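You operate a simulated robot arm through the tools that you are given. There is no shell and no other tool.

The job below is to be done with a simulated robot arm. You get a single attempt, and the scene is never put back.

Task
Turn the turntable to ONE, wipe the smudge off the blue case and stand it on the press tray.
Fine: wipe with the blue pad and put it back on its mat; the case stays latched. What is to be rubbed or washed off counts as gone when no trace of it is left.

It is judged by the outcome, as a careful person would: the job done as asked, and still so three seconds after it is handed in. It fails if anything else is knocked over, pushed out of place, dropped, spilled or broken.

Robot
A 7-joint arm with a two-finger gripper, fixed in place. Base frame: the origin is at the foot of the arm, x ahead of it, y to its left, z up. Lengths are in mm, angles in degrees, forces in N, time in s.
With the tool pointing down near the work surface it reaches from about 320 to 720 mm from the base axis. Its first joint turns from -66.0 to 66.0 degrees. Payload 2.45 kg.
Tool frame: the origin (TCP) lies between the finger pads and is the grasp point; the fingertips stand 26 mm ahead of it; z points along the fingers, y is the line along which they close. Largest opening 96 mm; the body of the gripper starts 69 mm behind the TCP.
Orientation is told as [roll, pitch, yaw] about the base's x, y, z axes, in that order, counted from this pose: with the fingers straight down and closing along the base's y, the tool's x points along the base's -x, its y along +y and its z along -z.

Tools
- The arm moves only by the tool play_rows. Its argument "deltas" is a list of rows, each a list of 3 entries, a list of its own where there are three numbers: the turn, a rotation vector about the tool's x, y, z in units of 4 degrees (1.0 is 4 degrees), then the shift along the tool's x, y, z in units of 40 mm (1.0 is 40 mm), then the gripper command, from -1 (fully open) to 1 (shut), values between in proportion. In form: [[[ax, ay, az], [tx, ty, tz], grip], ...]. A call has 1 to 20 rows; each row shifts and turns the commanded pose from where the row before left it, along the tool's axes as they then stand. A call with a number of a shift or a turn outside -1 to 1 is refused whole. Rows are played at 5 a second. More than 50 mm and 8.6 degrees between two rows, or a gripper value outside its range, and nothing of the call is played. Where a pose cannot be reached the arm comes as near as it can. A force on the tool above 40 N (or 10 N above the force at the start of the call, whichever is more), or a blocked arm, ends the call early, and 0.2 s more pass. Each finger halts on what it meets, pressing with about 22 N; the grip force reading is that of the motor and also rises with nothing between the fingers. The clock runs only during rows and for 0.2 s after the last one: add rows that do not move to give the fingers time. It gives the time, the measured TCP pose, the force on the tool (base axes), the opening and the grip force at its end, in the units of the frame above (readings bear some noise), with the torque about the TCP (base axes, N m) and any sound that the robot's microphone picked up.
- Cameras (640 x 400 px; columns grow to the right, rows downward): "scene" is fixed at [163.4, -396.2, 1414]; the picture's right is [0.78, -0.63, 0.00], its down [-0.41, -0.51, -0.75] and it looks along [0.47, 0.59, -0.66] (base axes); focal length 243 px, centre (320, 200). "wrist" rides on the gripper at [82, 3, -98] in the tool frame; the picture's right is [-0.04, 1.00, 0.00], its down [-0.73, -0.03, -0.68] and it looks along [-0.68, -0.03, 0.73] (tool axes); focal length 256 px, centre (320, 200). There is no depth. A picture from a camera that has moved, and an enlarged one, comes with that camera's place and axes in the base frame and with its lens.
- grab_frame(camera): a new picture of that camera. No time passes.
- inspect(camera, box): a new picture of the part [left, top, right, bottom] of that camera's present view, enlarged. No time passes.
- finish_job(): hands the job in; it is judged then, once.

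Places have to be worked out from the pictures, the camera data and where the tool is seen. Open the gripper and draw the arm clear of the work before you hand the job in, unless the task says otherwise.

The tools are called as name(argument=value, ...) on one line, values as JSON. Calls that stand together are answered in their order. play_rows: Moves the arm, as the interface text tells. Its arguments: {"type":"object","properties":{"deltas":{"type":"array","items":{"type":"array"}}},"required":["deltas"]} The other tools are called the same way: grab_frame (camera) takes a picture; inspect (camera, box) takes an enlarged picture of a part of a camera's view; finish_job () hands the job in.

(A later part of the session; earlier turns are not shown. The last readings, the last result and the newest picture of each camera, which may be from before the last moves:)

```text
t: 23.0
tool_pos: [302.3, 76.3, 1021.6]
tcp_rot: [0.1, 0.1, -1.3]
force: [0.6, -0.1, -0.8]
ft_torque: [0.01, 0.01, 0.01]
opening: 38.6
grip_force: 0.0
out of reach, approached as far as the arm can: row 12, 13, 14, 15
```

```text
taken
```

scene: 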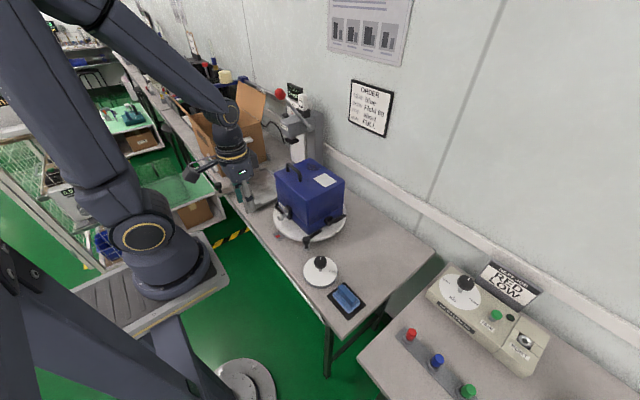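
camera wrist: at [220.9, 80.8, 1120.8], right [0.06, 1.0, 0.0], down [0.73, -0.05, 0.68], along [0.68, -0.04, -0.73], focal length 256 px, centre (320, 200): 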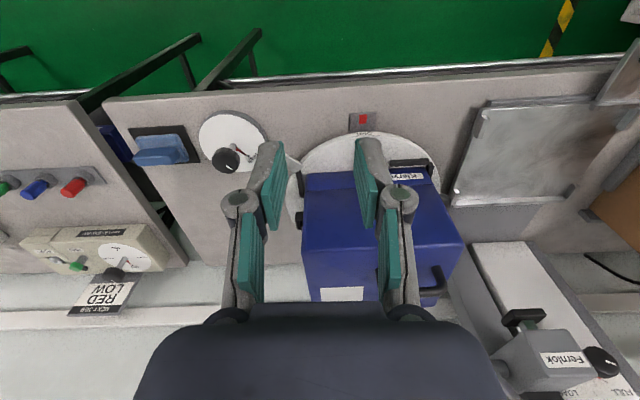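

Let me zoom in on the red mark and label.

inspect(camera="wrist", box=[320, 100, 410, 160])

inspect(camera="scene", box=[255, 200, 355, 260])

inspect(camera="scene", box=[265, 150, 355, 220])

```text
6.67 times, centred on (365, 130) of wrist
camera zoom: at [220.9, 80.8, 1120.8], right [0.06, 1.0, 0.0], down [0.73, -0.05, 0.68], along [0.68, -0.04, -0.73], focal length 1707 px, centre (20, 667)
```

zoom: 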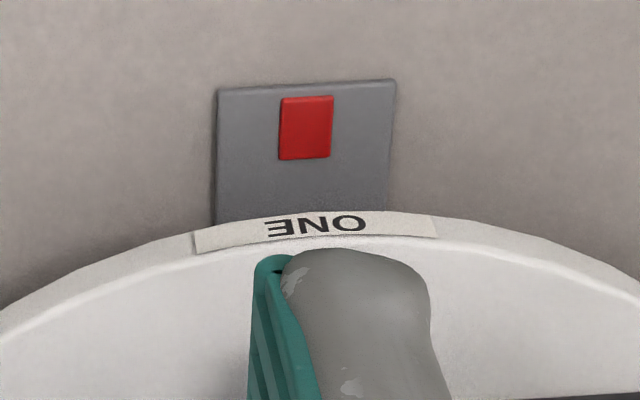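

```text
6.40 times, centred on (305, 230) of scene
camera zoom: at [163.4, -396.2, 1414.0], right [0.78, -0.63, 0.0], down [-0.41, -0.51, -0.75], along [0.47, 0.59, -0.66], focal length 1556 px, centre (416, 8)
```

zoom: 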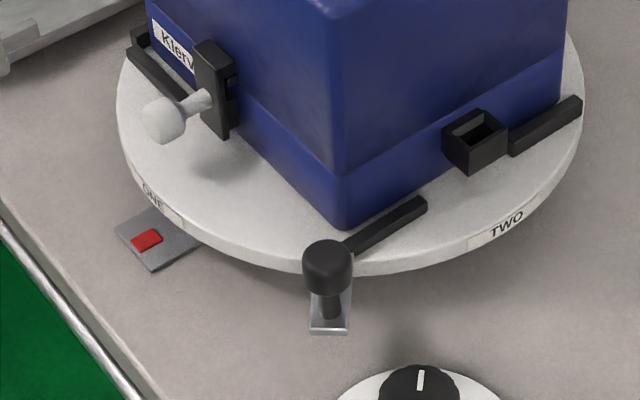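

```text
5.71 times, centred on (310, 185) of scene
camera zoom: at [163.4, -396.2, 1414.0], right [0.78, -0.63, 0.0], down [-0.41, -0.51, -0.75], along [0.47, 0.59, -0.66], focal length 1389 px, centre (377, 286)
```

zoom: 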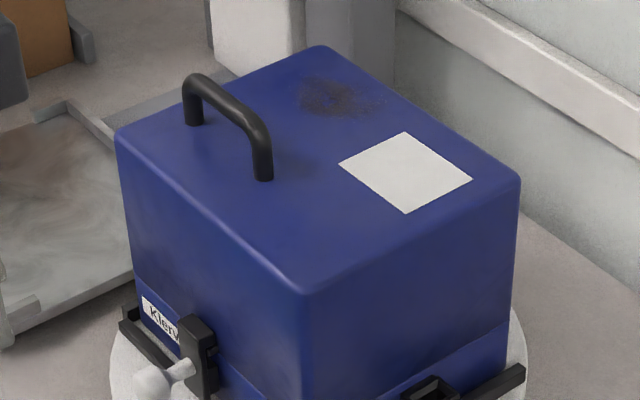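

ONE is centred on the red mark just as TWO was before (both offsets ≈1.5 mm), so the turntable is at ONE. Next I go look at the blue pad near (428,-186), turning the tool towards yaw +90°.

play_rows(deltas=[[[0, 0, 0], [-0.45, -0.98, 0.1], -0.4], [[0, 0, 0], [-0.45, -0.98, 0.1], -0.4], [[0, 0, 0], [-0.45, -0.98, 0.1], -0.4], [[0, 0, 0], [-0.45, -0.98, 0.1], -0.4], [[0, 0, 0], [-0.45, -0.98, 0.1], -0.4], [[0, 0, 0], [-0.45, -0.98, 0.1], -0.4], [[0, 0, 0], [-0.45, -0.98, 0.1], -0.4], [[0, 0, -1], [0, 0, 0], -0.4], [[0, 0, -1], [0, 0, 0], -0.4], [[0, 0, -1], [0, 0, 0], -0.4], [[0, 0, -1], [0, 0, 0], -0.4], [[0, 0, -1], [0, 0, 0], -0.4], [[0, 0, -1], [0, 0, 0], -0.4], [[0, 0, -1], [0, 0, 0], -0.4], [[0, 0, -1], [0, 0, 0], -0.4], [[0, 0, -1], [0, 0, 0], -0.4], [[0, 0, -1], [0, 0, 0], -0.4], [[0, 0, -1], [0, 0, 0], -0.4], [[0, 0, -1], [0, 0, 0], -0.4]])

play_rows(deltas=[[[0, 0, -1], [0, 0, 0], -0.4], [[0, 0, -1], [0, 0, 0], -0.4], [[0, 0, -1], [0, 0, 0], -0.4], [[0, 0, -1], [0, 0, 0], -0.4], [[0, 0, -1], [0, 0, 0], -0.4], [[0, 0, -1], [0, 0, 0], -0.4], [[0, 0, -1], [0, 0, 0], -0.4], [[0, 0, -1], [0, 0, 0], -0.4], [[0, 0, -1], [0, 0, 0], -0.4], [[0, 0, -1], [0, 0, 0], -0.4], [[0, 0, -0.8], [0, 0, 0], -0.4], [[0, 0, 0], [0, 0, 0], -0.4]])

grab_frame(camera="wrist")

grab_frame(camera="scene")

```text
t: 27.0
tool_pos: [421.2, -201.9, 994.1]
tcp_rot: [0.1, -0.1, 46.8]
force: [0.1, -0.3, -0.6]
ft_torque: [0.03, 0.0, 0.0]
opening: 67.1
grip_force: 0.1
```

```text
t: 29.6
tool_pos: [422.1, -201.6, 993.6]
tcp_rot: [0.0, 0.0, 90.1]
force: [-0.2, 0.1, -0.6]
ft_torque: [-0.01, -0.03, 0.03]
opening: 67.4
grip_force: 0.0
```

```text
taken
camera wrist: at [419.5, -282.6, 1093.1], right [-1.0, 0.04, 0.0], down [0.03, 0.73, 0.68], along [0.03, 0.68, -0.73], focal length 256 px, centre (320, 200)
```

wrist: 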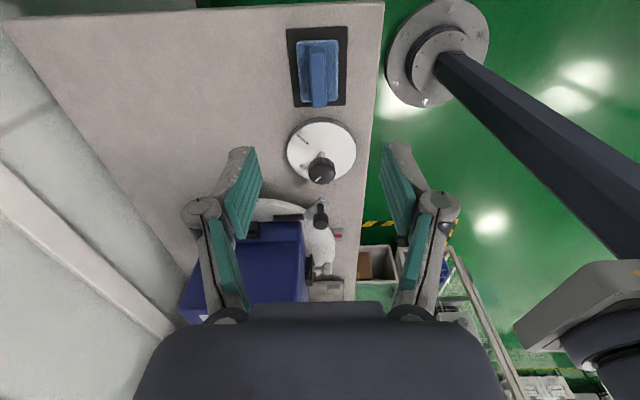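

```text
taken
```

scene: 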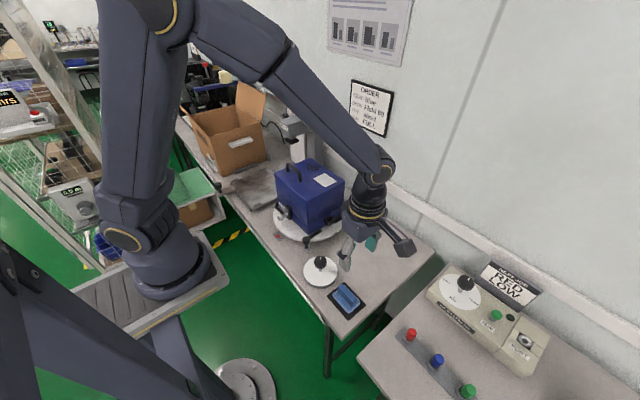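

The pad and its mat are clearly in view. I zoom in on the pad in both cameras.

inspect(camera="wrist", box=[270, 15, 370, 115])

inspect(camera="scene", box=[320, 270, 380, 325])

```text
4.00 times, centred on (320, 65) of wrist
camera zoom: at [419.5, -282.6, 1093.1], right [-1.0, 0.04, 0.0], down [0.03, 0.73, 0.68], along [0.03, 0.68, -0.73], focal length 1024 px, centre (320, 740)
```

zoom: 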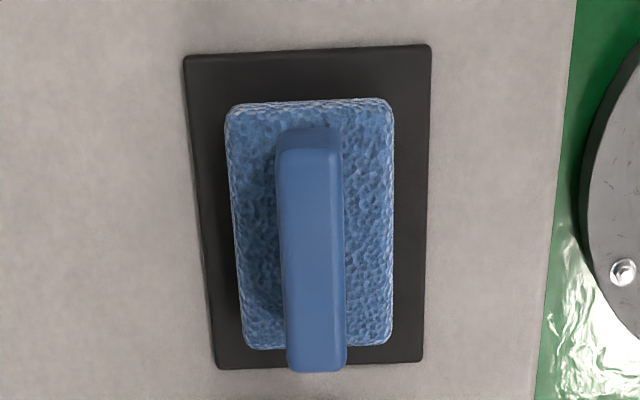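

```text
7.27 times, centred on (350, 298) of scene
camera zoom: at [163.4, -396.2, 1414.0], right [0.78, -0.63, 0.0], down [-0.41, -0.51, -0.75], along [0.47, 0.59, -0.66], focal length 1768 px, centre (102, -509)
```

zoom: 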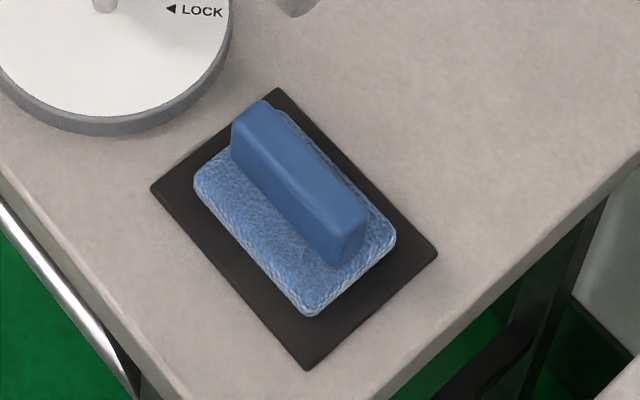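

The pad's grip ridge runs along y at x≈425.5, y≈-213…-157, top z≈796. I move above it and descend to z≈840 first to check alignment.

play_rows(deltas=[[[0, 0, 0], [-0.41, -0.085, 0.6], -0.4], [[0, 0, 0], [0, 0, 1], -0.4], [[0, 0, 0], [0, 0, 1], -0.4], [[0, 0, 0], [0, 0, 1], -0.4], [[0, 0, 0], [0, 0, 0.2], -0.4], [[0, 0, 0], [0, 0, 0], -0.4]])

grab_frame(camera="wrist")

inspect(camera="scene", box=[310, 230, 400, 330])

```text
t: 31.0
tool_pos: [428.2, -183.3, 840.7]
tcp_rot: [0.0, -0.1, 90.1]
force: [0.2, -0.2, 0.2]
ft_torque: [-0.01, 0.01, -0.02]
opening: 67.1
grip_force: 0.0
```

```text
taken
camera wrist: at [424.7, -265.7, 939.8], right [-1.0, 0.04, 0.0], down [0.03, 0.73, 0.68], along [0.03, 0.68, -0.73], focal length 256 px, centre (320, 200)
```

wrist: 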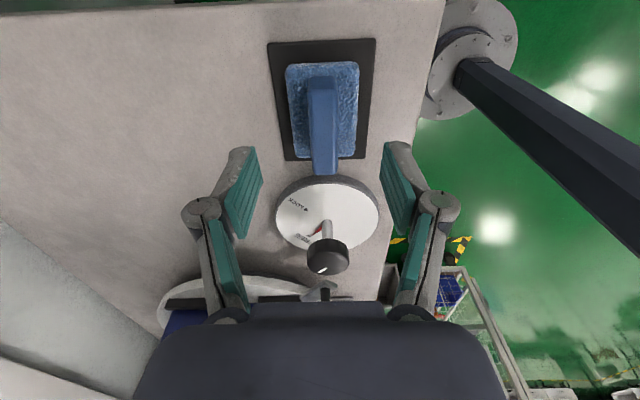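

```text
4.00 times, centred on (355, 280) of scene
camera zoom: at [163.4, -396.2, 1414.0], right [0.78, -0.63, 0.0], down [-0.41, -0.51, -0.75], along [0.47, 0.59, -0.66], focal length 972 px, centre (180, -120)
```

zoom: 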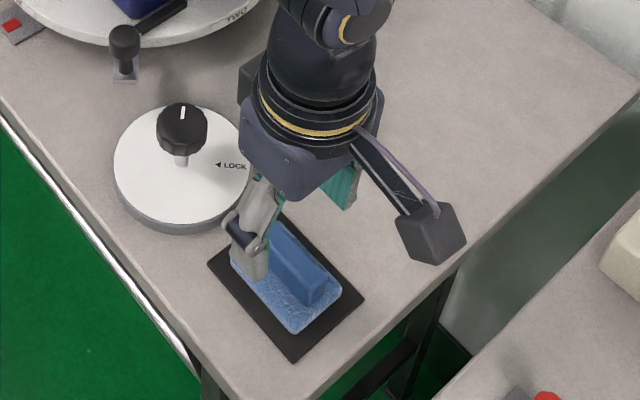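

Alignment is within 1 mm laterally. I descend to z≈806 and close on the ridge.

play_rows(deltas=[[[0, 0, 0], [0.08, 0.02, 0.4], -0.4], [[0, 0, 0], [0, 0, 0.3], -0.4], [[0, 0, 0], [0, 0, 0.17], -0.4], [[0, 0, 0], [0, 0, 0], -0.4]])

inspect(camera="scene", box=[310, 230, 400, 330])

grab_frame(camera="wrist")

```text
t: 32.0
tool_pos: [425.2, -185.9, 807.9]
tcp_rot: [0.0, -0.2, 90.0]
force: [-0.5, -0.1, -0.7]
ft_torque: [0.04, 0.0, -0.02]
opening: 67.3
grip_force: 0.1
```

```text
4.00 times, centred on (355, 280) of scene
camera zoom: at [163.4, -396.2, 1414.0], right [0.78, -0.63, 0.0], down [-0.41, -0.51, -0.75], along [0.47, 0.59, -0.66], focal length 972 px, centre (180, -120)
```

zoom: 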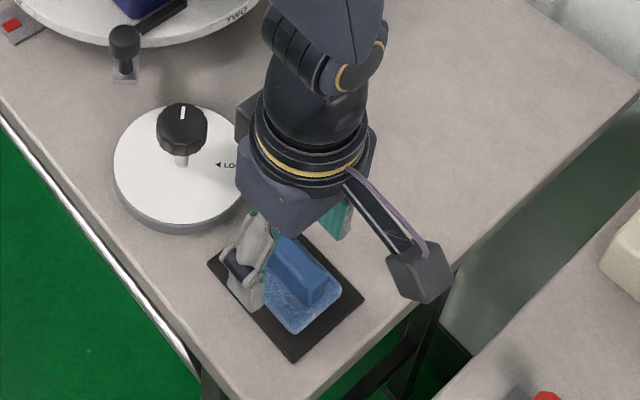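

```text
taken
camera wrist: at [421.9, -268.2, 906.3], right [-1.0, 0.04, 0.0], down [0.03, 0.73, 0.68], along [0.03, 0.68, -0.73], focal length 256 px, centre (320, 200)
```

wrist: 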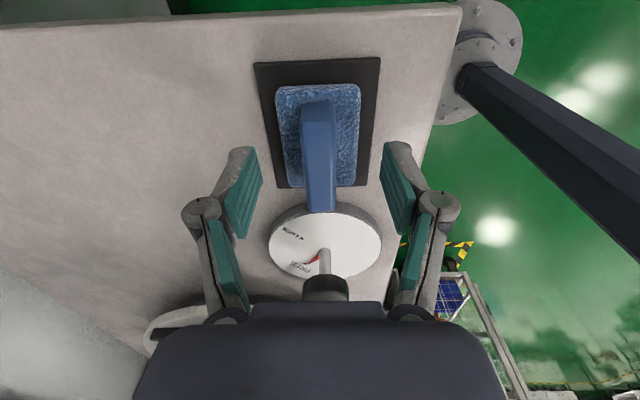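

Fingers straddle the ridge just above the sponge. I close on it.

play_rows(deltas=[[[0, 0, 0], [0, 0, 0], 0], [[0, 0, 0], [0, 0, 0], 0.4], [[0, 0, 0], [0, 0, 0], 0.8], [[0, 0, 0], [0, 0, 0], 1], [[0, 0, 0], [0, 0, 0], 1], [[0, 0, 0], [0, 0, 0], 1]])

grab_frame(camera="wrist")

inspect(camera="scene", box=[310, 230, 400, 330])

```text
t: 33.4
tool_pos: [424.6, -187.6, 807.1]
tcp_rot: [0.0, -0.1, 90.0]
force: [0.5, 0.4, 0.0]
ft_torque: [-0.01, 0.0, 0.01]
opening: 17.1
grip_force: 21.8
```

```text
taken
camera wrist: at [421.9, -268.2, 906.4], right [-1.0, 0.04, 0.0], down [0.03, 0.73, 0.68], along [0.03, 0.68, -0.73], focal length 256 px, centre (320, 200)
```

wrist: 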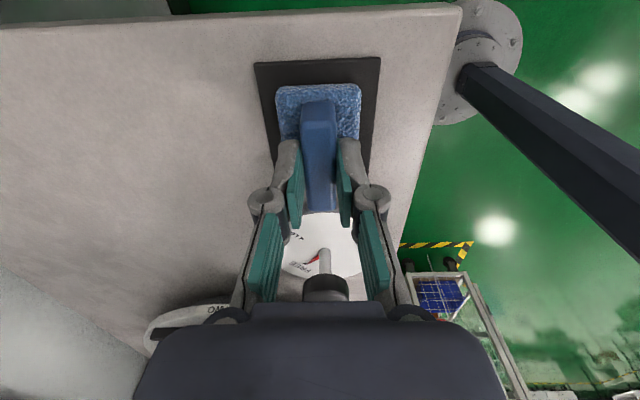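

```text
4.00 times, centred on (355, 280) of scene
camera zoom: at [163.4, -396.2, 1414.0], right [0.78, -0.63, 0.0], down [-0.41, -0.51, -0.75], along [0.47, 0.59, -0.66], focal length 972 px, centre (180, -120)
```

zoom: 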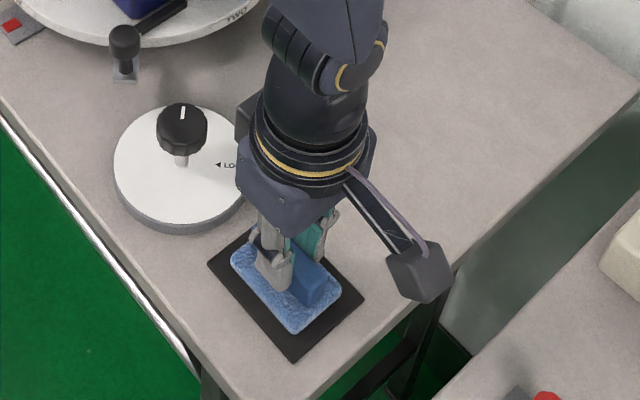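

Pad is gripped (17 mm). I lift it and carry it to a spot in front of the case's −y side to look at the case top with the wrist camera.

play_rows(deltas=[[[0, 0, 0], [0, 0, -0.3], 1], [[0, 0, 0], [0, 0, -0.6], 1], [[0, 0, 0], [0, 0, -1], 1], [[0, 0, 0], [0, 0, -1], 1], [[0, 0, 0], [0, 0, -1], 1], [[0, 0, 0], [0, 0, -1], 1], [[0, 0, 0], [0, 0, -1], 1], [[0, 0, 0], [0, 0, -1], 1], [[0, 0, 0], [-0.98, -0.475, 0], 1], [[0, 0, 0], [-0.98, -0.475, 0], 1], [[0, 0, 0], [-0.98, -0.475, 0], 1], [[0, 0, 0], [-0.98, -0.475, 0], 1], [[0, 0, 0], [-0.98, -0.475, 0], 1], [[0, 0, 0], [0, 0, 0], 1]])

grab_frame(camera="wrist")

grab_frame(camera="scene")

```text
t: 36.4
tool_pos: [518.8, 8.9, 1081.7]
tcp_rot: [-0.1, -0.1, 89.9]
force: [-1.1, 0.9, -1.4]
ft_torque: [0.03, -0.01, -0.01]
opening: 17.3
grip_force: 22.0
```

```text
taken
camera wrist: at [516.0, -72.6, 1180.3], right [-1.0, 0.04, 0.0], down [0.03, 0.73, 0.68], along [0.03, 0.68, -0.73], focal length 256 px, centre (320, 200)
```

wrist: 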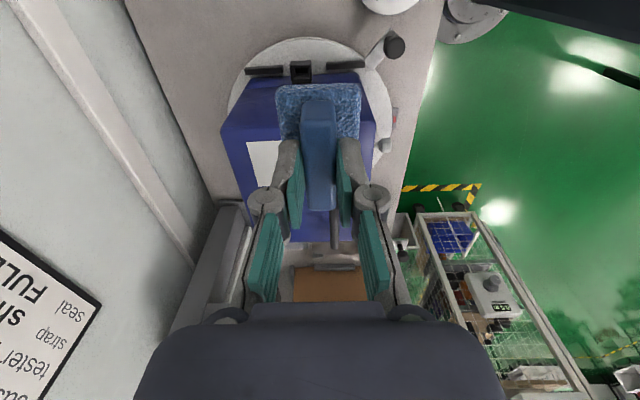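

```text
taken
```

scene: 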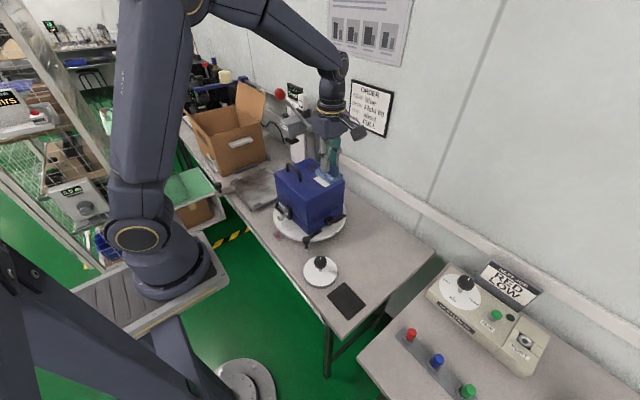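

The pad is held well. From the scene view I place the smudge at about x 572–612, y 150–197 on the case top (z≈943). I move over it and come down to just above contact.

play_rows(deltas=[[[0, 0, 0], [-0.816, -0.356, 0], 1], [[0, 0, 0], [-0.816, -0.356, 0], 1], [[0, 0, 0], [-0.816, -0.356, 0], 1], [[0, 0, 0], [-0.816, -0.356, 0], 1], [[0, 0, 0], [-0.816, -0.356, 0], 1], [[0, 0, 0], [0, 0, 0.8], 1], [[0, 0, 0], [0, 0, 0.8], 1], [[0, 0, 0], [0, 0, 0], 1]])

grab_frame(camera="wrist")

inspect(camera="scene", box=[260, 110, 370, 220])

```text
t: 38.2
tool_pos: [588.0, 170.2, 1020.1]
tcp_rot: [0.1, -0.1, 90.0]
force: [0.4, 0.4, -0.3]
ft_torque: [0.01, -0.02, 0.0]
opening: 17.1
grip_force: 21.6
```

```text
taken
camera wrist: at [585.2, 89.0, 1118.8], right [-1.0, 0.04, 0.0], down [0.03, 0.73, 0.68], along [0.03, 0.68, -0.73], focal length 256 px, centre (320, 200)
```

wrist: 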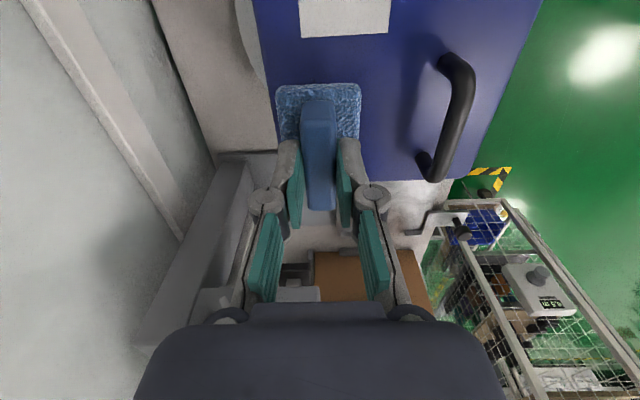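

```text
3.64 times, centred on (315, 165) of scene
camera zoom: at [163.4, -396.2, 1414.0], right [0.78, -0.63, 0.0], down [-0.41, -0.51, -0.75], along [0.47, 0.59, -0.66], focal length 884 px, centre (338, 327)
```

zoom: 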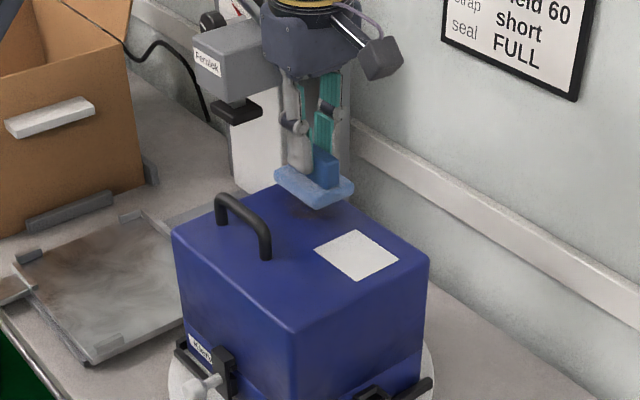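

The pad hangs over the smudge area. I lower it in small steps to make contact.

play_rows(deltas=[[[0, 0, 0], [0, 0, 0.3], 1], [[0, 0, 0], [0, 0, 0.15], 1], [[0, 0, 0], [0, 0, 0.1], 1], [[0, 0, 0], [0, 0, 0], 1]])

```text
t: 39.2
tool_pos: [589.3, 173.1, 997.5]
tcp_rot: [0.1, -0.1, 90.0]
force: [-0.9, 0.1, -0.2]
ft_torque: [-0.03, -0.01, -0.01]
opening: 17.2
grip_force: 22.4
```

No contact at 997.5 yet; I continue by small steps.

play_rows(deltas=[[[0, 0, 0], [0, 0, 0.08], 1], [[0, 0, 0], [0, 0, 0], 1]])

play_rows(deltas=[[[0, 0, 0], [0, 0, 0.05], 1], [[0, 0, 0], [0, 0, 0], 1]])

play_rows(deltas=[[[0, 0, 0], [0, 0, 0.05], 1], [[0, 0, 0], [0, 0, 0], 1]])

```text
t: 39.8
tool_pos: [589.6, 171.4, 995.4]
tcp_rot: [-0.1, -0.1, 90.0]
force: [-5.8, -1.0, 21.6]
ft_torque: [-0.03, 0.21, 0.0]
opening: 17.5
grip_force: 22.0
```

```text
t: 40.4
tool_pos: [590.4, 172.2, 992.6]
tcp_rot: [-0.1, -0.2, 90.0]
force: [-5.8, -0.5, 21.9]
ft_torque: [-0.04, 0.2, 0.01]
opening: 17.2
grip_force: 22.0
```

```text
t: 41.0
tool_pos: [591.7, 172.4, 990.3]
tcp_rot: [0.0, -0.1, 90.0]
force: [-6.1, -0.5, 20.3]
ft_torque: [0.0, 0.21, -0.11]
opening: 16.8
grip_force: 21.7
```

The force holds near 21 N while the tool still sinks, so the pad is sliding up a little in the fingers. I ease off to get a lighter contact.

play_rows(deltas=[[[0, 0, 0], [0, 0, -0.02], 1], [[0, 0, 0], [0, 0, 0], 1]])

inspect(camera="scene", box=[270, 120, 370, 220])

grab_frame(camera="wrist")

```text
t: 41.6
tool_pos: [590.4, 170.1, 990.7]
tcp_rot: [0.1, -0.1, 90.0]
force: [-0.8, 1.4, 3.6]
ft_torque: [0.18, -0.04, 0.0]
opening: 17.1
grip_force: 21.8
```

```text
4.00 times, centred on (320, 170) of scene
camera zoom: at [163.3, -396.2, 1414.1], right [0.78, -0.63, 0.0], down [-0.41, -0.51, -0.75], along [0.47, 0.59, -0.66], focal length 972 px, centre (320, 320)
```

zoom: 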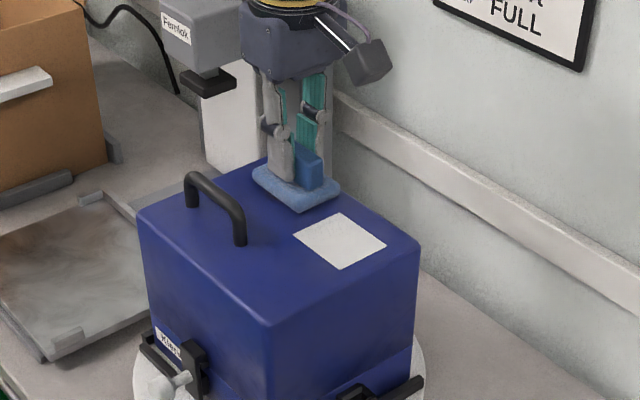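

```text
taken
camera wrist: at [587.4, 89.2, 1089.4], right [-1.0, 0.04, 0.0], down [0.03, 0.73, 0.68], along [0.03, 0.68, -0.73], focal length 256 px, centre (320, 200)
```

wrist: 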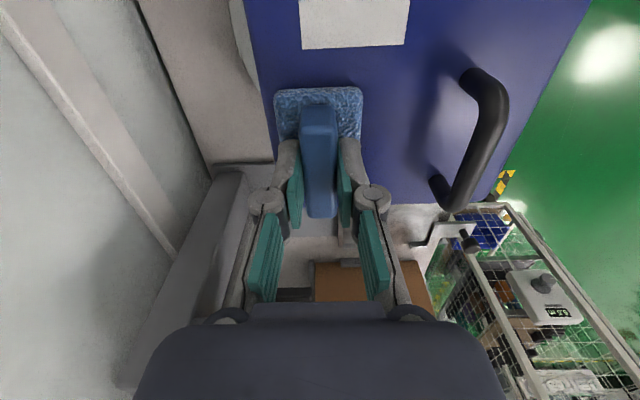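

Contact is now light (3.6 N). I press a touch more and rub back and forth over the smudge in y and x.

play_rows(deltas=[[[0, 0, 0], [0, 0, 0.01], 1], [[0, 0, 0], [-0.2, 0, 0], 1], [[0, 0, 0], [-0.2, 0, 0], 1], [[0, 0, 0], [0.2, 0, 0], 1], [[0, 0, 0], [0.2, 0, 0], 1], [[0, 0, 0], [0.2, 0, 0], 1], [[0, 0, 0], [0.2, 0, 0], 1], [[0, 0, 0], [-0.2, 0, 0], 1], [[0, 0, 0], [-0.2, 0, 0], 1], [[0, 0, 0], [0, 0.2, 0], 1], [[0, 0, 0], [0, 0.2, 0], 1], [[0, 0, 0], [0, -0.2, 0], 1], [[0, 0, 0], [0, -0.2, 0], 1], [[0, 0, 0], [0, -0.2, 0], 1], [[0, 0, 0], [0, 0.2, 0], 1], [[0, 0, 0], [0, 0, 0], 1]])

inspect(camera="scene", box=[270, 120, 370, 220])

grab_frame(camera="wrist")

```text
t: 45.0
tool_pos: [587.4, 170.5, 991.3]
tcp_rot: [0.0, -0.1, 90.0]
force: [0.4, -0.1, -0.7]
ft_torque: [-0.01, 0.0, 0.0]
opening: 17.2
grip_force: 22.2
```

```text
4.00 times, centred on (320, 170) of scene
camera zoom: at [163.4, -396.2, 1414.0], right [0.78, -0.63, 0.0], down [-0.41, -0.51, -0.75], along [0.47, 0.59, -0.66], focal length 972 px, centre (320, 320)
```

zoom: 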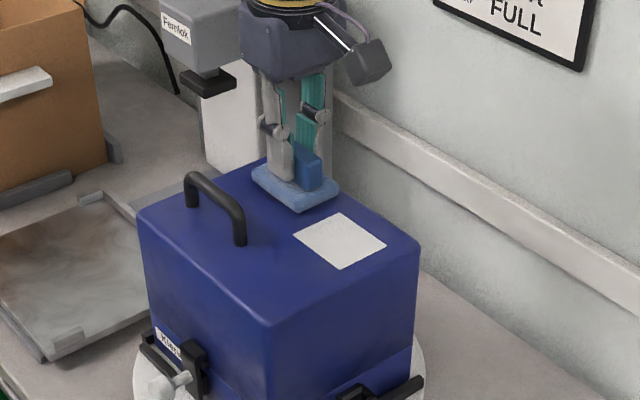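

```text
taken
camera wrist: at [586.3, 88.6, 1090.0], right [-1.0, 0.04, 0.0], down [0.03, 0.73, 0.68], along [0.03, 0.68, -0.73], focal length 256 px, centre (320, 200)
```

wrist: 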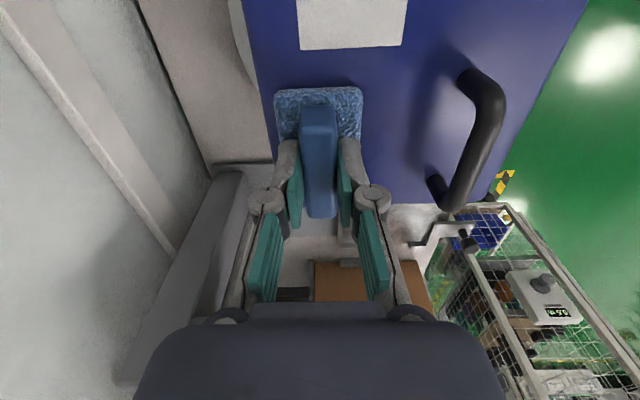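

Contact faded during the rubbing, so I press about 1 mm lower and check the force before rubbing more.

play_rows(deltas=[[[0, 0, 0], [0, 0, 0.02], 1], [[0, 0, 0], [0, 0, 0], 1]])

```text
t: 45.6
tool_pos: [589.2, 171.3, 991.8]
tcp_rot: [0.0, -0.1, 89.9]
force: [-1.7, -0.2, 4.6]
ft_torque: [0.02, 0.05, -0.02]
opening: 17.2
grip_force: 22.0
```

play_rows(deltas=[[[0, 0, 0], [0, 0, 0.01], 1], [[0, 0, 0], [-0.2, 0, 0], 1], [[0, 0, 0], [-0.2, 0, 0], 1], [[0, 0, 0], [0.2, 0, 0], 1], [[0, 0, 0], [0.2, 0, 0], 1], [[0, 0, 0], [0.2, 0, 0], 1], [[0, 0, 0], [0.2, 0, 0], 1]])

```text
t: 47.2
tool_pos: [590.2, 155.1, 990.9]
tcp_rot: [0.2, -0.2, 90.0]
force: [-0.4, 3.3, 5.0]
ft_torque: [0.18, -0.03, 0.01]
opening: 16.9
grip_force: 21.9
```

Contact is good at about 5 N (friction 3.3 N). I keep rubbing across the whole smudge area.

play_rows(deltas=[[[0, 0, 0], [-0.2, 0, 0], 1], [[0, 0, 0], [-0.2, 0, 0], 1], [[0, 0, 0], [-0.2, 0, 0], 1], [[0, 0, 0], [-0.2, 0, 0], 1], [[0, 0, 0], [-0.2, 0, 0], 1], [[0, 0, 0], [0.2, 0.2, 0], 1], [[0, 0, 0], [0.2, 0.2, 0], 1], [[0, 0, 0], [0.2, 0, 0], 1], [[0, 0, 0], [0.2, 0, 0], 1], [[0, 0, 0], [-0.2, -0.2, 0], 1], [[0, 0, 0], [-0.2, -0.2, 0], 1], [[0, 0, 0], [-0.1, -0.25, 0], 1], [[0, 0, 0], [0.2, 0, 0], 1], [[0, 0, 0], [0.2, 0, 0], 1], [[0, 0, 0], [-0.2, 0, 0], 1], [[0, 0, 0], [-0.2, 0, 0], 1], [[0, 0, 0], [0.1, 0.25, 0], 1], [[0, 0, 0], [0, 0, 0], 1]])

```text
t: 51.0
tool_pos: [591.9, 179.5, 989.7]
tcp_rot: [-0.1, -0.1, 90.0]
force: [3.0, 3.7, 7.1]
ft_torque: [-0.03, -0.13, 0.06]
opening: 17.0
grip_force: 22.3
```

Contact is maintained at ~7 N. I lift the pad straight up and move it back to view the result.

play_rows(deltas=[[[0, 0, 0], [0, 0, -0.5], 1], [[0, 0, 0], [0, 0, -1], 1], [[0, 0, 0], [0, 0, -1], 1], [[0, 0, 0], [1, 0, 0], 1], [[0, 0, 0], [1, 0, 0], 1], [[0, 0, 0], [1, 0, 0], 1], [[0, 0, 0], [1, 0, 0], 1], [[0, 0, 0], [1, 0, 0], 1], [[0, 0, 0], [0, 0, 0], 1]])

inspect(camera="scene", box=[265, 140, 355, 220])

grab_frame(camera="wrist")

inspect(camera="scene", box=[255, 200, 355, 260])

```text
t: 53.0
tool_pos: [592.6, -21.2, 1093.4]
tcp_rot: [0.0, -0.1, 90.1]
force: [-0.7, 0.3, -0.2]
ft_torque: [0.0, 0.0, 0.0]
opening: 17.2
grip_force: 22.1
```

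```text
5.00 times, centred on (310, 180) of scene
camera zoom: at [163.4, -396.2, 1414.0], right [0.78, -0.63, 0.0], down [-0.41, -0.51, -0.75], along [0.47, 0.59, -0.66], focal length 1216 px, centre (370, 300)
```

zoom: 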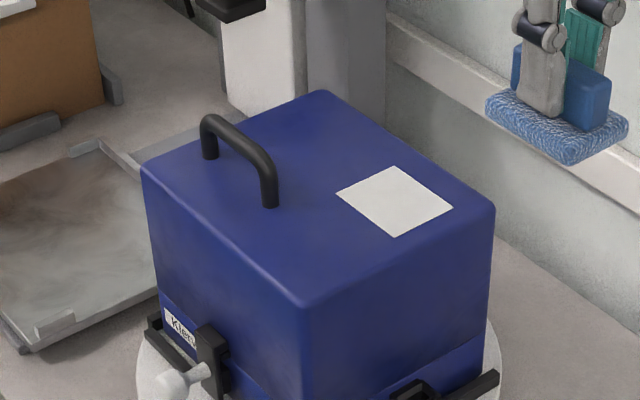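

```text
taken
camera wrist: at [590.4, -102.1, 1191.5], right [-1.0, 0.04, 0.0], down [0.03, 0.73, 0.68], along [0.03, 0.68, -0.73], focal length 256 px, centre (320, 200)
```

wrist: 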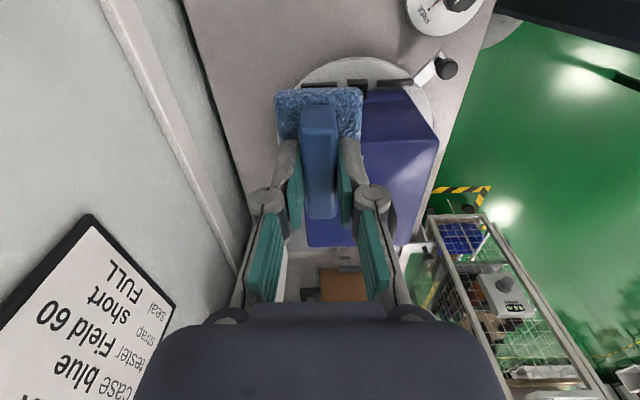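

```text
6.40 times, centred on (305, 230) of scene
camera zoom: at [163.4, -396.2, 1414.0], right [0.78, -0.63, 0.0], down [-0.41, -0.51, -0.75], along [0.47, 0.59, -0.66], focal length 1556 px, centre (416, 8)
```

zoom: 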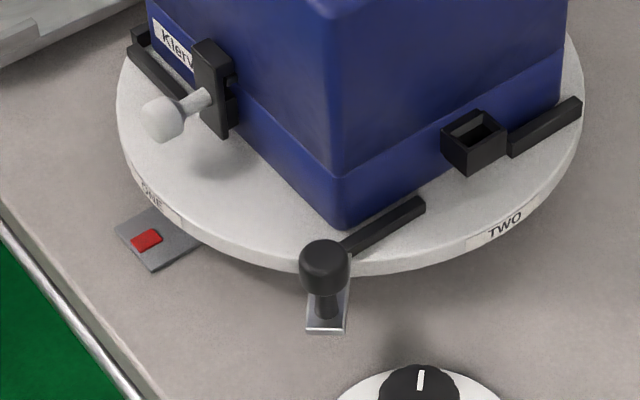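

The smudge seems gone; I enlarge the area to check for any trace.

inspect(camera="scene", box=[300, 150, 345, 185])

inspect(camera="scene", box=[285, 155, 325, 185])

inspect(camera="wrist", box=[360, 100, 440, 250])

```text
11.43 times, centred on (322, 168) of scene
camera zoom: at [163.4, -396.2, 1414.0], right [0.78, -0.63, 0.0], down [-0.41, -0.51, -0.75], along [0.47, 0.59, -0.66], focal length 2778 px, centre (291, 571)
```

zoom: 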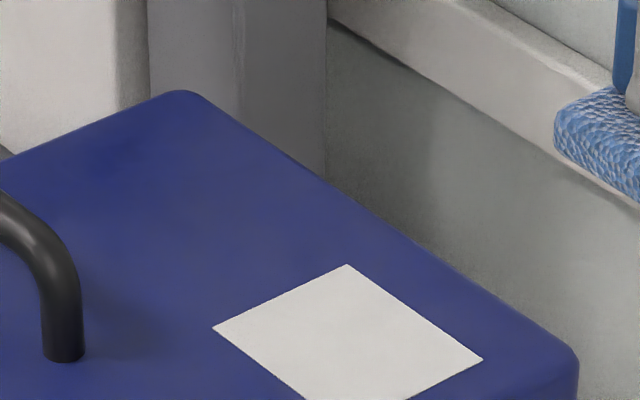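

```text
13.33 times, centred on (305, 170) of scene
camera zoom: at [163.4, -396.2, 1414.0], right [0.78, -0.63, 0.0], down [-0.41, -0.51, -0.75], along [0.47, 0.59, -0.66], focal length 3241 px, centre (520, 600)
```

zoom: 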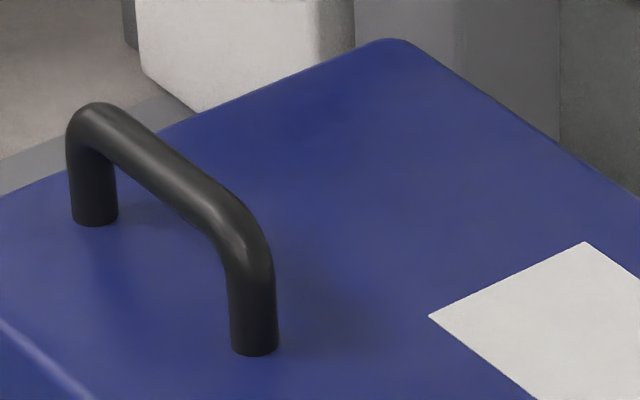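

```text
2.67 times, centred on (400, 175) of wrist
camera zoom: at [590.4, -102.1, 1191.5], right [-1.0, 0.04, 0.0], down [0.03, 0.73, 0.68], along [0.03, 0.68, -0.73], focal length 683 px, centre (107, 267)
```

zoom: 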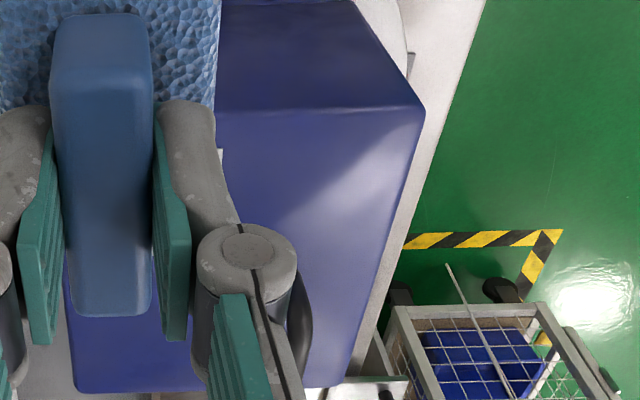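

It looks clean from the scene camera. I take a closer wrist-camera look at that region from a position where the pad doesn't block the view.

play_rows(deltas=[[[0, 0, 0], [-0.3, 0.89, 0.2], 1], [[0, 0, 0], [-0.3, 0.89, 0.2], 1], [[0, 0, 0], [-0.3, 0.89, 0.2], 1], [[0, 0, 0], [-0.3, 0.89, 0.2], 1], [[0, 0, 0], [0, 0, 0], 1]])

grab_frame(camera="wrist")

inspect(camera="wrist", box=[130, 120, 270, 280])

```text
t: 54.2
tool_pos: [451.2, 28.6, 1059.4]
tcp_rot: [0.0, -0.1, 90.0]
force: [-0.6, -0.2, 0.1]
ft_torque: [0.0, 0.02, -0.01]
opening: 17.3
grip_force: 21.8
```

```text
taken
camera wrist: at [447.9, -52.7, 1159.0], right [-1.0, 0.04, 0.0], down [0.03, 0.73, 0.68], along [0.03, 0.68, -0.73], focal length 256 px, centre (320, 200)
```

wrist: 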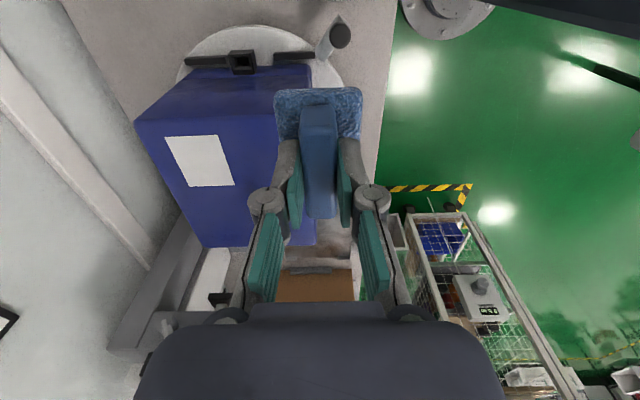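

```text
2.50 times, centred on (200, 200) of wrist
camera zoom: at [447.9, -52.7, 1159.0], right [-1.0, 0.04, 0.0], down [0.03, 0.73, 0.68], along [0.03, 0.68, -0.73], focal length 640 px, centre (620, 200)
```

zoom: 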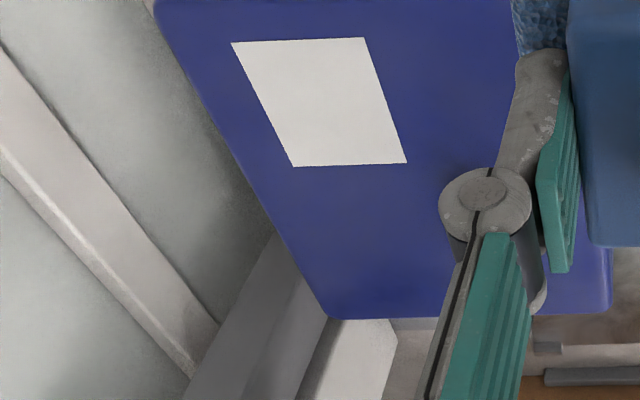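

inspect(camera="wrist", box=[185, 180, 250, 250])

inspect(camera="wrist", box=[225, 120, 285, 190])

```text
5.71 times, centred on (218, 215) of wrist
camera zoom: at [447.9, -52.7, 1159.0], right [-1.0, 0.04, 0.0], down [0.03, 0.73, 0.68], along [0.03, 0.68, -0.73], focal length 1463 px, centre (906, 114)
```

zoom: 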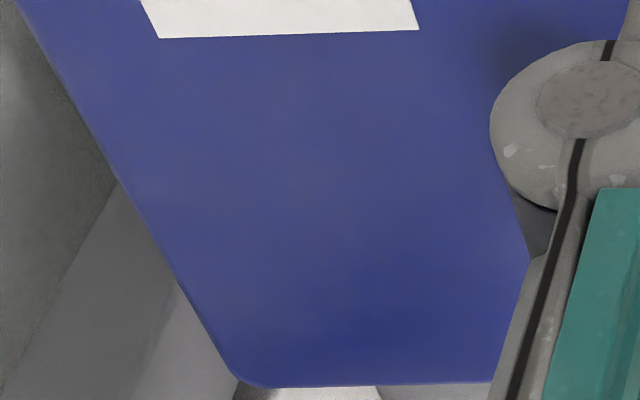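

```text
5.71 times, centred on (255, 155) of wrist
camera zoom: at [447.9, -52.7, 1159.0], right [-1.0, 0.04, 0.0], down [0.03, 0.73, 0.68], along [0.03, 0.68, -0.73], focal length 1463 px, centre (691, 457)
```

zoom: 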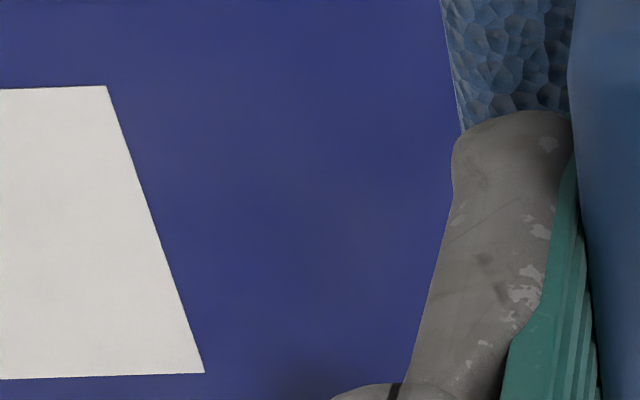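

The case top is clean — only the handle's soft shadow remains near its foot. I now carry the pad back above its mat.

play_rows(deltas=[[[0, 0, 0], [0.9, 0.109, 0], 1], [[0, 0, 0], [0.9, 0.109, 0], 1], [[0, 0, 0], [0.9, 0.109, 0], 1], [[0, 0, 0], [0.9, 0.109, 0], 1], [[0, 0, 0], [0.9, 0.109, 0], 1], [[0, 0, 0], [0.9, 0.109, 0], 1], [[0, 0, 0], [0, 0, 0.87], 1], [[0, 0, 0], [0, 0, 0.87], 1], [[0, 0, 0], [0, 0, 0.87], 1], [[0, 0, 0], [0, 0, 0.87], 1], [[0, 0, 0], [0, 0, 0.87], 1], [[0, 0, 0], [0, 0, 0.87], 1], [[0, 0, 0], [0, 0, 0], 1]])

grab_frame(camera="wrist")

inspect(camera="scene", box=[310, 230, 400, 330])

```text
t: 57.0
tool_pos: [423.0, -187.8, 846.4]
tcp_rot: [0.0, -0.1, 89.9]
force: [-0.6, 0.0, -1.0]
ft_torque: [0.0, 0.0, 0.0]
opening: 17.1
grip_force: 21.7
```

```text
taken
camera wrist: at [419.2, -269.0, 946.6], right [-1.0, 0.04, 0.0], down [0.03, 0.73, 0.68], along [0.03, 0.68, -0.73], focal length 256 px, centre (320, 200)
```

wrist: 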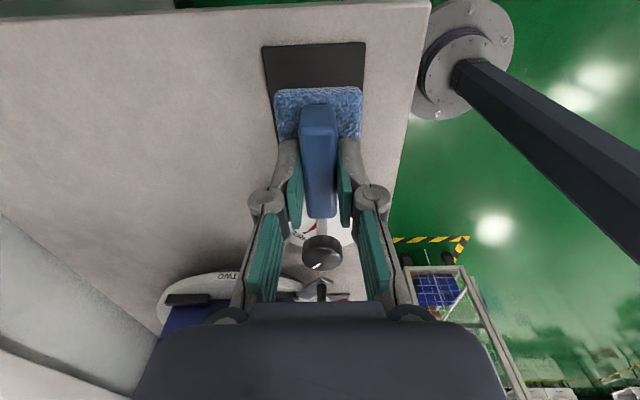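

```text
4.00 times, centred on (355, 280) of scene
camera zoom: at [163.4, -396.2, 1414.0], right [0.78, -0.63, 0.0], down [-0.41, -0.51, -0.75], along [0.47, 0.59, -0.66], focal length 972 px, centre (180, -120)
```

zoom: 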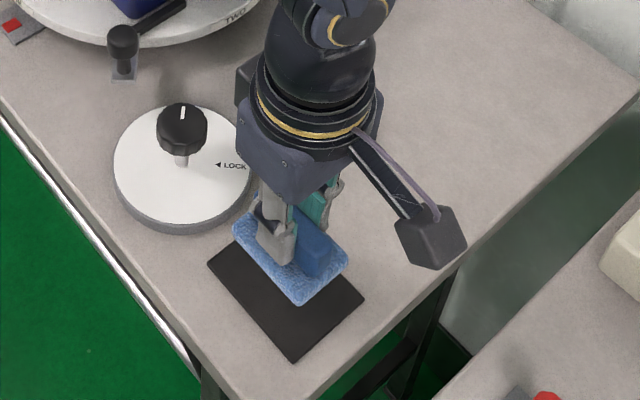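

I'm ~2.5 mm off in x relative to the grasp pose; I correct and descend toward the mat.

play_rows(deltas=[[[0, 0, 0], [-0.02, -0.065, 0.5], 1], [[0, 0, 0], [0, 0, 0.3], 1], [[0, 0, 0], [0, 0, 0.14], 1], [[0, 0, 0], [0, 0, 0], 1]])

grab_frame(camera="wrist")

inspect(camera="scene", box=[310, 230, 400, 330])

```text
t: 58.0
tool_pos: [424.4, -187.1, 811.3]
tcp_rot: [-0.1, -0.1, 90.0]
force: [-0.7, 0.1, -0.4]
ft_torque: [-0.01, 0.02, 0.0]
opening: 17.0
grip_force: 22.0
```

```text
taken
camera wrist: at [421.7, -268.1, 910.2], right [-1.0, 0.04, 0.0], down [0.03, 0.73, 0.68], along [0.03, 0.68, -0.73], focal length 256 px, centre (320, 200)
```

wrist: 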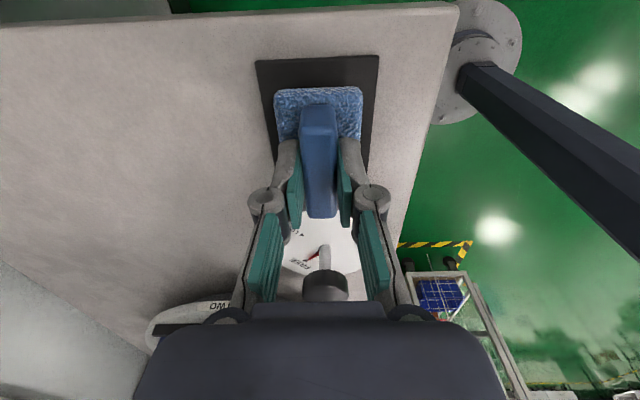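

```text
4.00 times, centred on (355, 280) of scene
camera zoom: at [163.4, -396.2, 1414.0], right [0.78, -0.63, 0.0], down [-0.41, -0.51, -0.75], along [0.47, 0.59, -0.66], focal length 972 px, centre (180, -120)
```

zoom: 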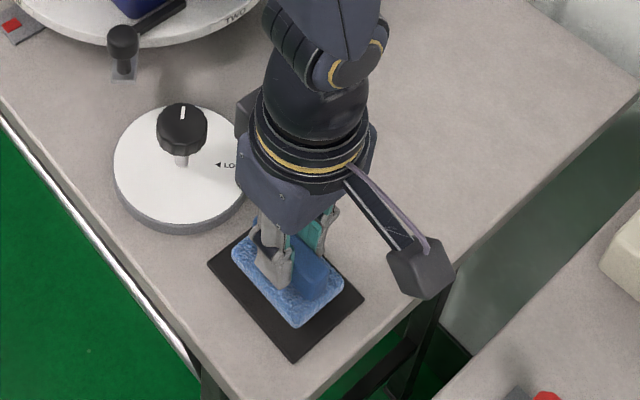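

Directly over the mat. I lower in small steps until I feel the mat.

play_rows(deltas=[[[0, 0, 0], [0, 0, 0.1], 1], [[0, 0, 0], [0, 0, 0.06], 1], [[0, 0, 0], [0, 0, 0], 1]])

play_rows(deltas=[[[0, 0, 0], [0, 0, 0.04], 1], [[0, 0, 0], [0, 0, 0], 1]])

```text
t: 58.8
tool_pos: [424.1, -187.6, 803.7]
tcp_rot: [0.0, -0.1, 90.0]
force: [-0.1, 0.0, 0.3]
ft_torque: [0.02, 0.02, 0.0]
opening: 17.5
grip_force: 22.1
```

```text
t: 59.4
tool_pos: [425.1, -187.4, 803.2]
tcp_rot: [0.1, -0.1, 90.0]
force: [-0.3, -0.3, -1.1]
ft_torque: [0.0, 0.04, 0.01]
opening: 17.4
grip_force: 21.3
```

play_rows(deltas=[[[0, 0, 0], [0, 0, 0.04], 1], [[0, 0, 0], [0, 0, 0], 1]])

inspect(camera="scene", box=[325, 270, 375, 320])

```text
t: 60.0
tool_pos: [425.2, -188.3, 801.2]
tcp_rot: [0.1, -0.1, 89.9]
force: [-0.3, -0.3, -0.6]
ft_torque: [0.02, 0.04, -0.01]
opening: 16.9
grip_force: 22.0
```

```text
8.00 times, centred on (350, 295) of scene
camera zoom: at [163.4, -396.2, 1414.0], right [0.78, -0.63, 0.0], down [-0.41, -0.51, -0.75], along [0.47, 0.59, -0.66], focal length 1945 px, centre (80, -560)
```

zoom: 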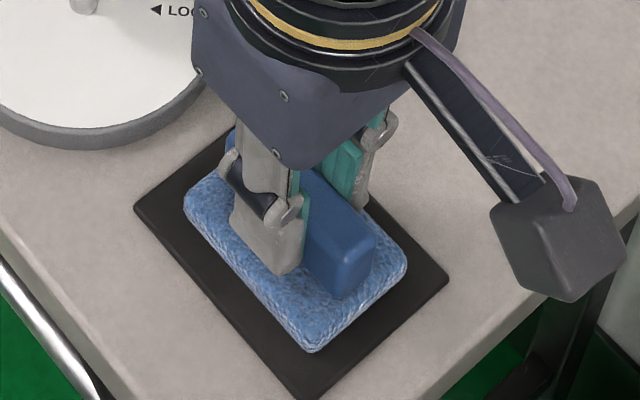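

Almost down; another small step.

play_rows(deltas=[[[0, 0, 0], [0, 0, 0.03], 1], [[0, 0, 0], [0, 0, 0], 1]])

play_rows(deltas=[[[0, 0, 0], [0, 0, 0.02], 1], [[0, 0, 0], [0, 0, 0], 1]])

```text
t: 60.6
tool_pos: [424.4, -187.0, 800.5]
tcp_rot: [0.1, -0.1, 90.0]
force: [-3.2, 1.6, 16.2]
ft_torque: [0.18, 0.09, 0.03]
opening: 17.0
grip_force: 21.8
```

```text
t: 61.2
tool_pos: [424.3, -188.5, 800.4]
tcp_rot: [-0.2, 0.1, 90.0]
force: [0.3, -0.8, 20.9]
ft_torque: [0.11, 0.05, -0.02]
opening: 17.1
grip_force: 21.7
```

The pad is firmly on the mat. I ease off slightly, open the fingers and lift away.

play_rows(deltas=[[[0, 0, 0], [0, 0, -0.02], 1], [[0, 0, 0], [0, 0, 0], 0.4], [[0, 0, 0], [0, 0, 0], 0], [[0, 0, 0], [0, 0, 0], -0.3], [[0, 0, 0], [0, 0, 0], -0.3], [[0, 0, 0], [0, 0, -0.3], -0.3], [[0, 0, 0], [0, 0, -0.7], -0.3], [[0, 0, 0], [0, 0, -1], -0.3], [[0, 0, 0], [0, 0, -1], -0.3], [[0, 0, 0], [0, 0, -1], -0.3], [[0, 0, 0], [0, 0, -1], -0.3], [[0, 0, 0], [0, 0, -1], -0.3], [[0, 0, 0], [0, 0, 0], -0.3]])

grab_frame(camera="wrist")

inspect(camera="scene", box=[325, 270, 375, 320])

```text
t: 64.0
tool_pos: [422.5, -189.9, 1036.9]
tcp_rot: [0.1, -0.2, 89.9]
force: [-0.4, 0.5, 0.4]
ft_torque: [-0.02, -0.01, 0.0]
opening: 62.3
grip_force: 0.0
```

```text
taken
camera wrist: at [420.1, -271.5, 1136.6], right [-1.0, 0.04, 0.0], down [0.03, 0.73, 0.68], along [0.03, 0.68, -0.73], focal length 256 px, centre (320, 200)
```

wrist: 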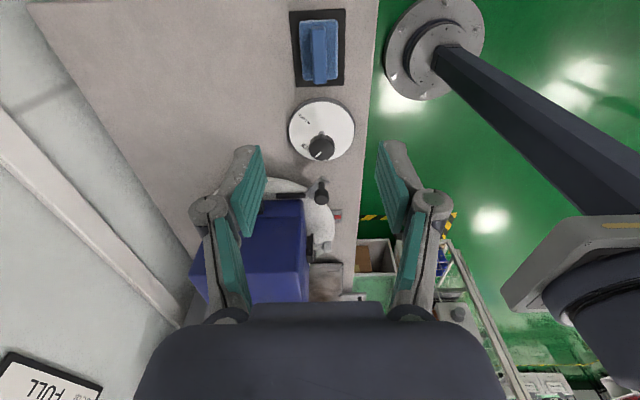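

```text
8.00 times, centred on (350, 295) of scene
camera zoom: at [163.4, -396.2, 1414.0], right [0.78, -0.63, 0.0], down [-0.41, -0.51, -0.75], along [0.47, 0.59, -0.66], focal length 1945 px, centre (80, -560)
```

zoom: 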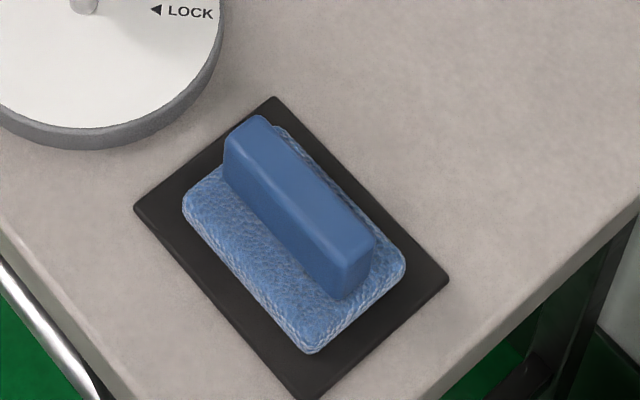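

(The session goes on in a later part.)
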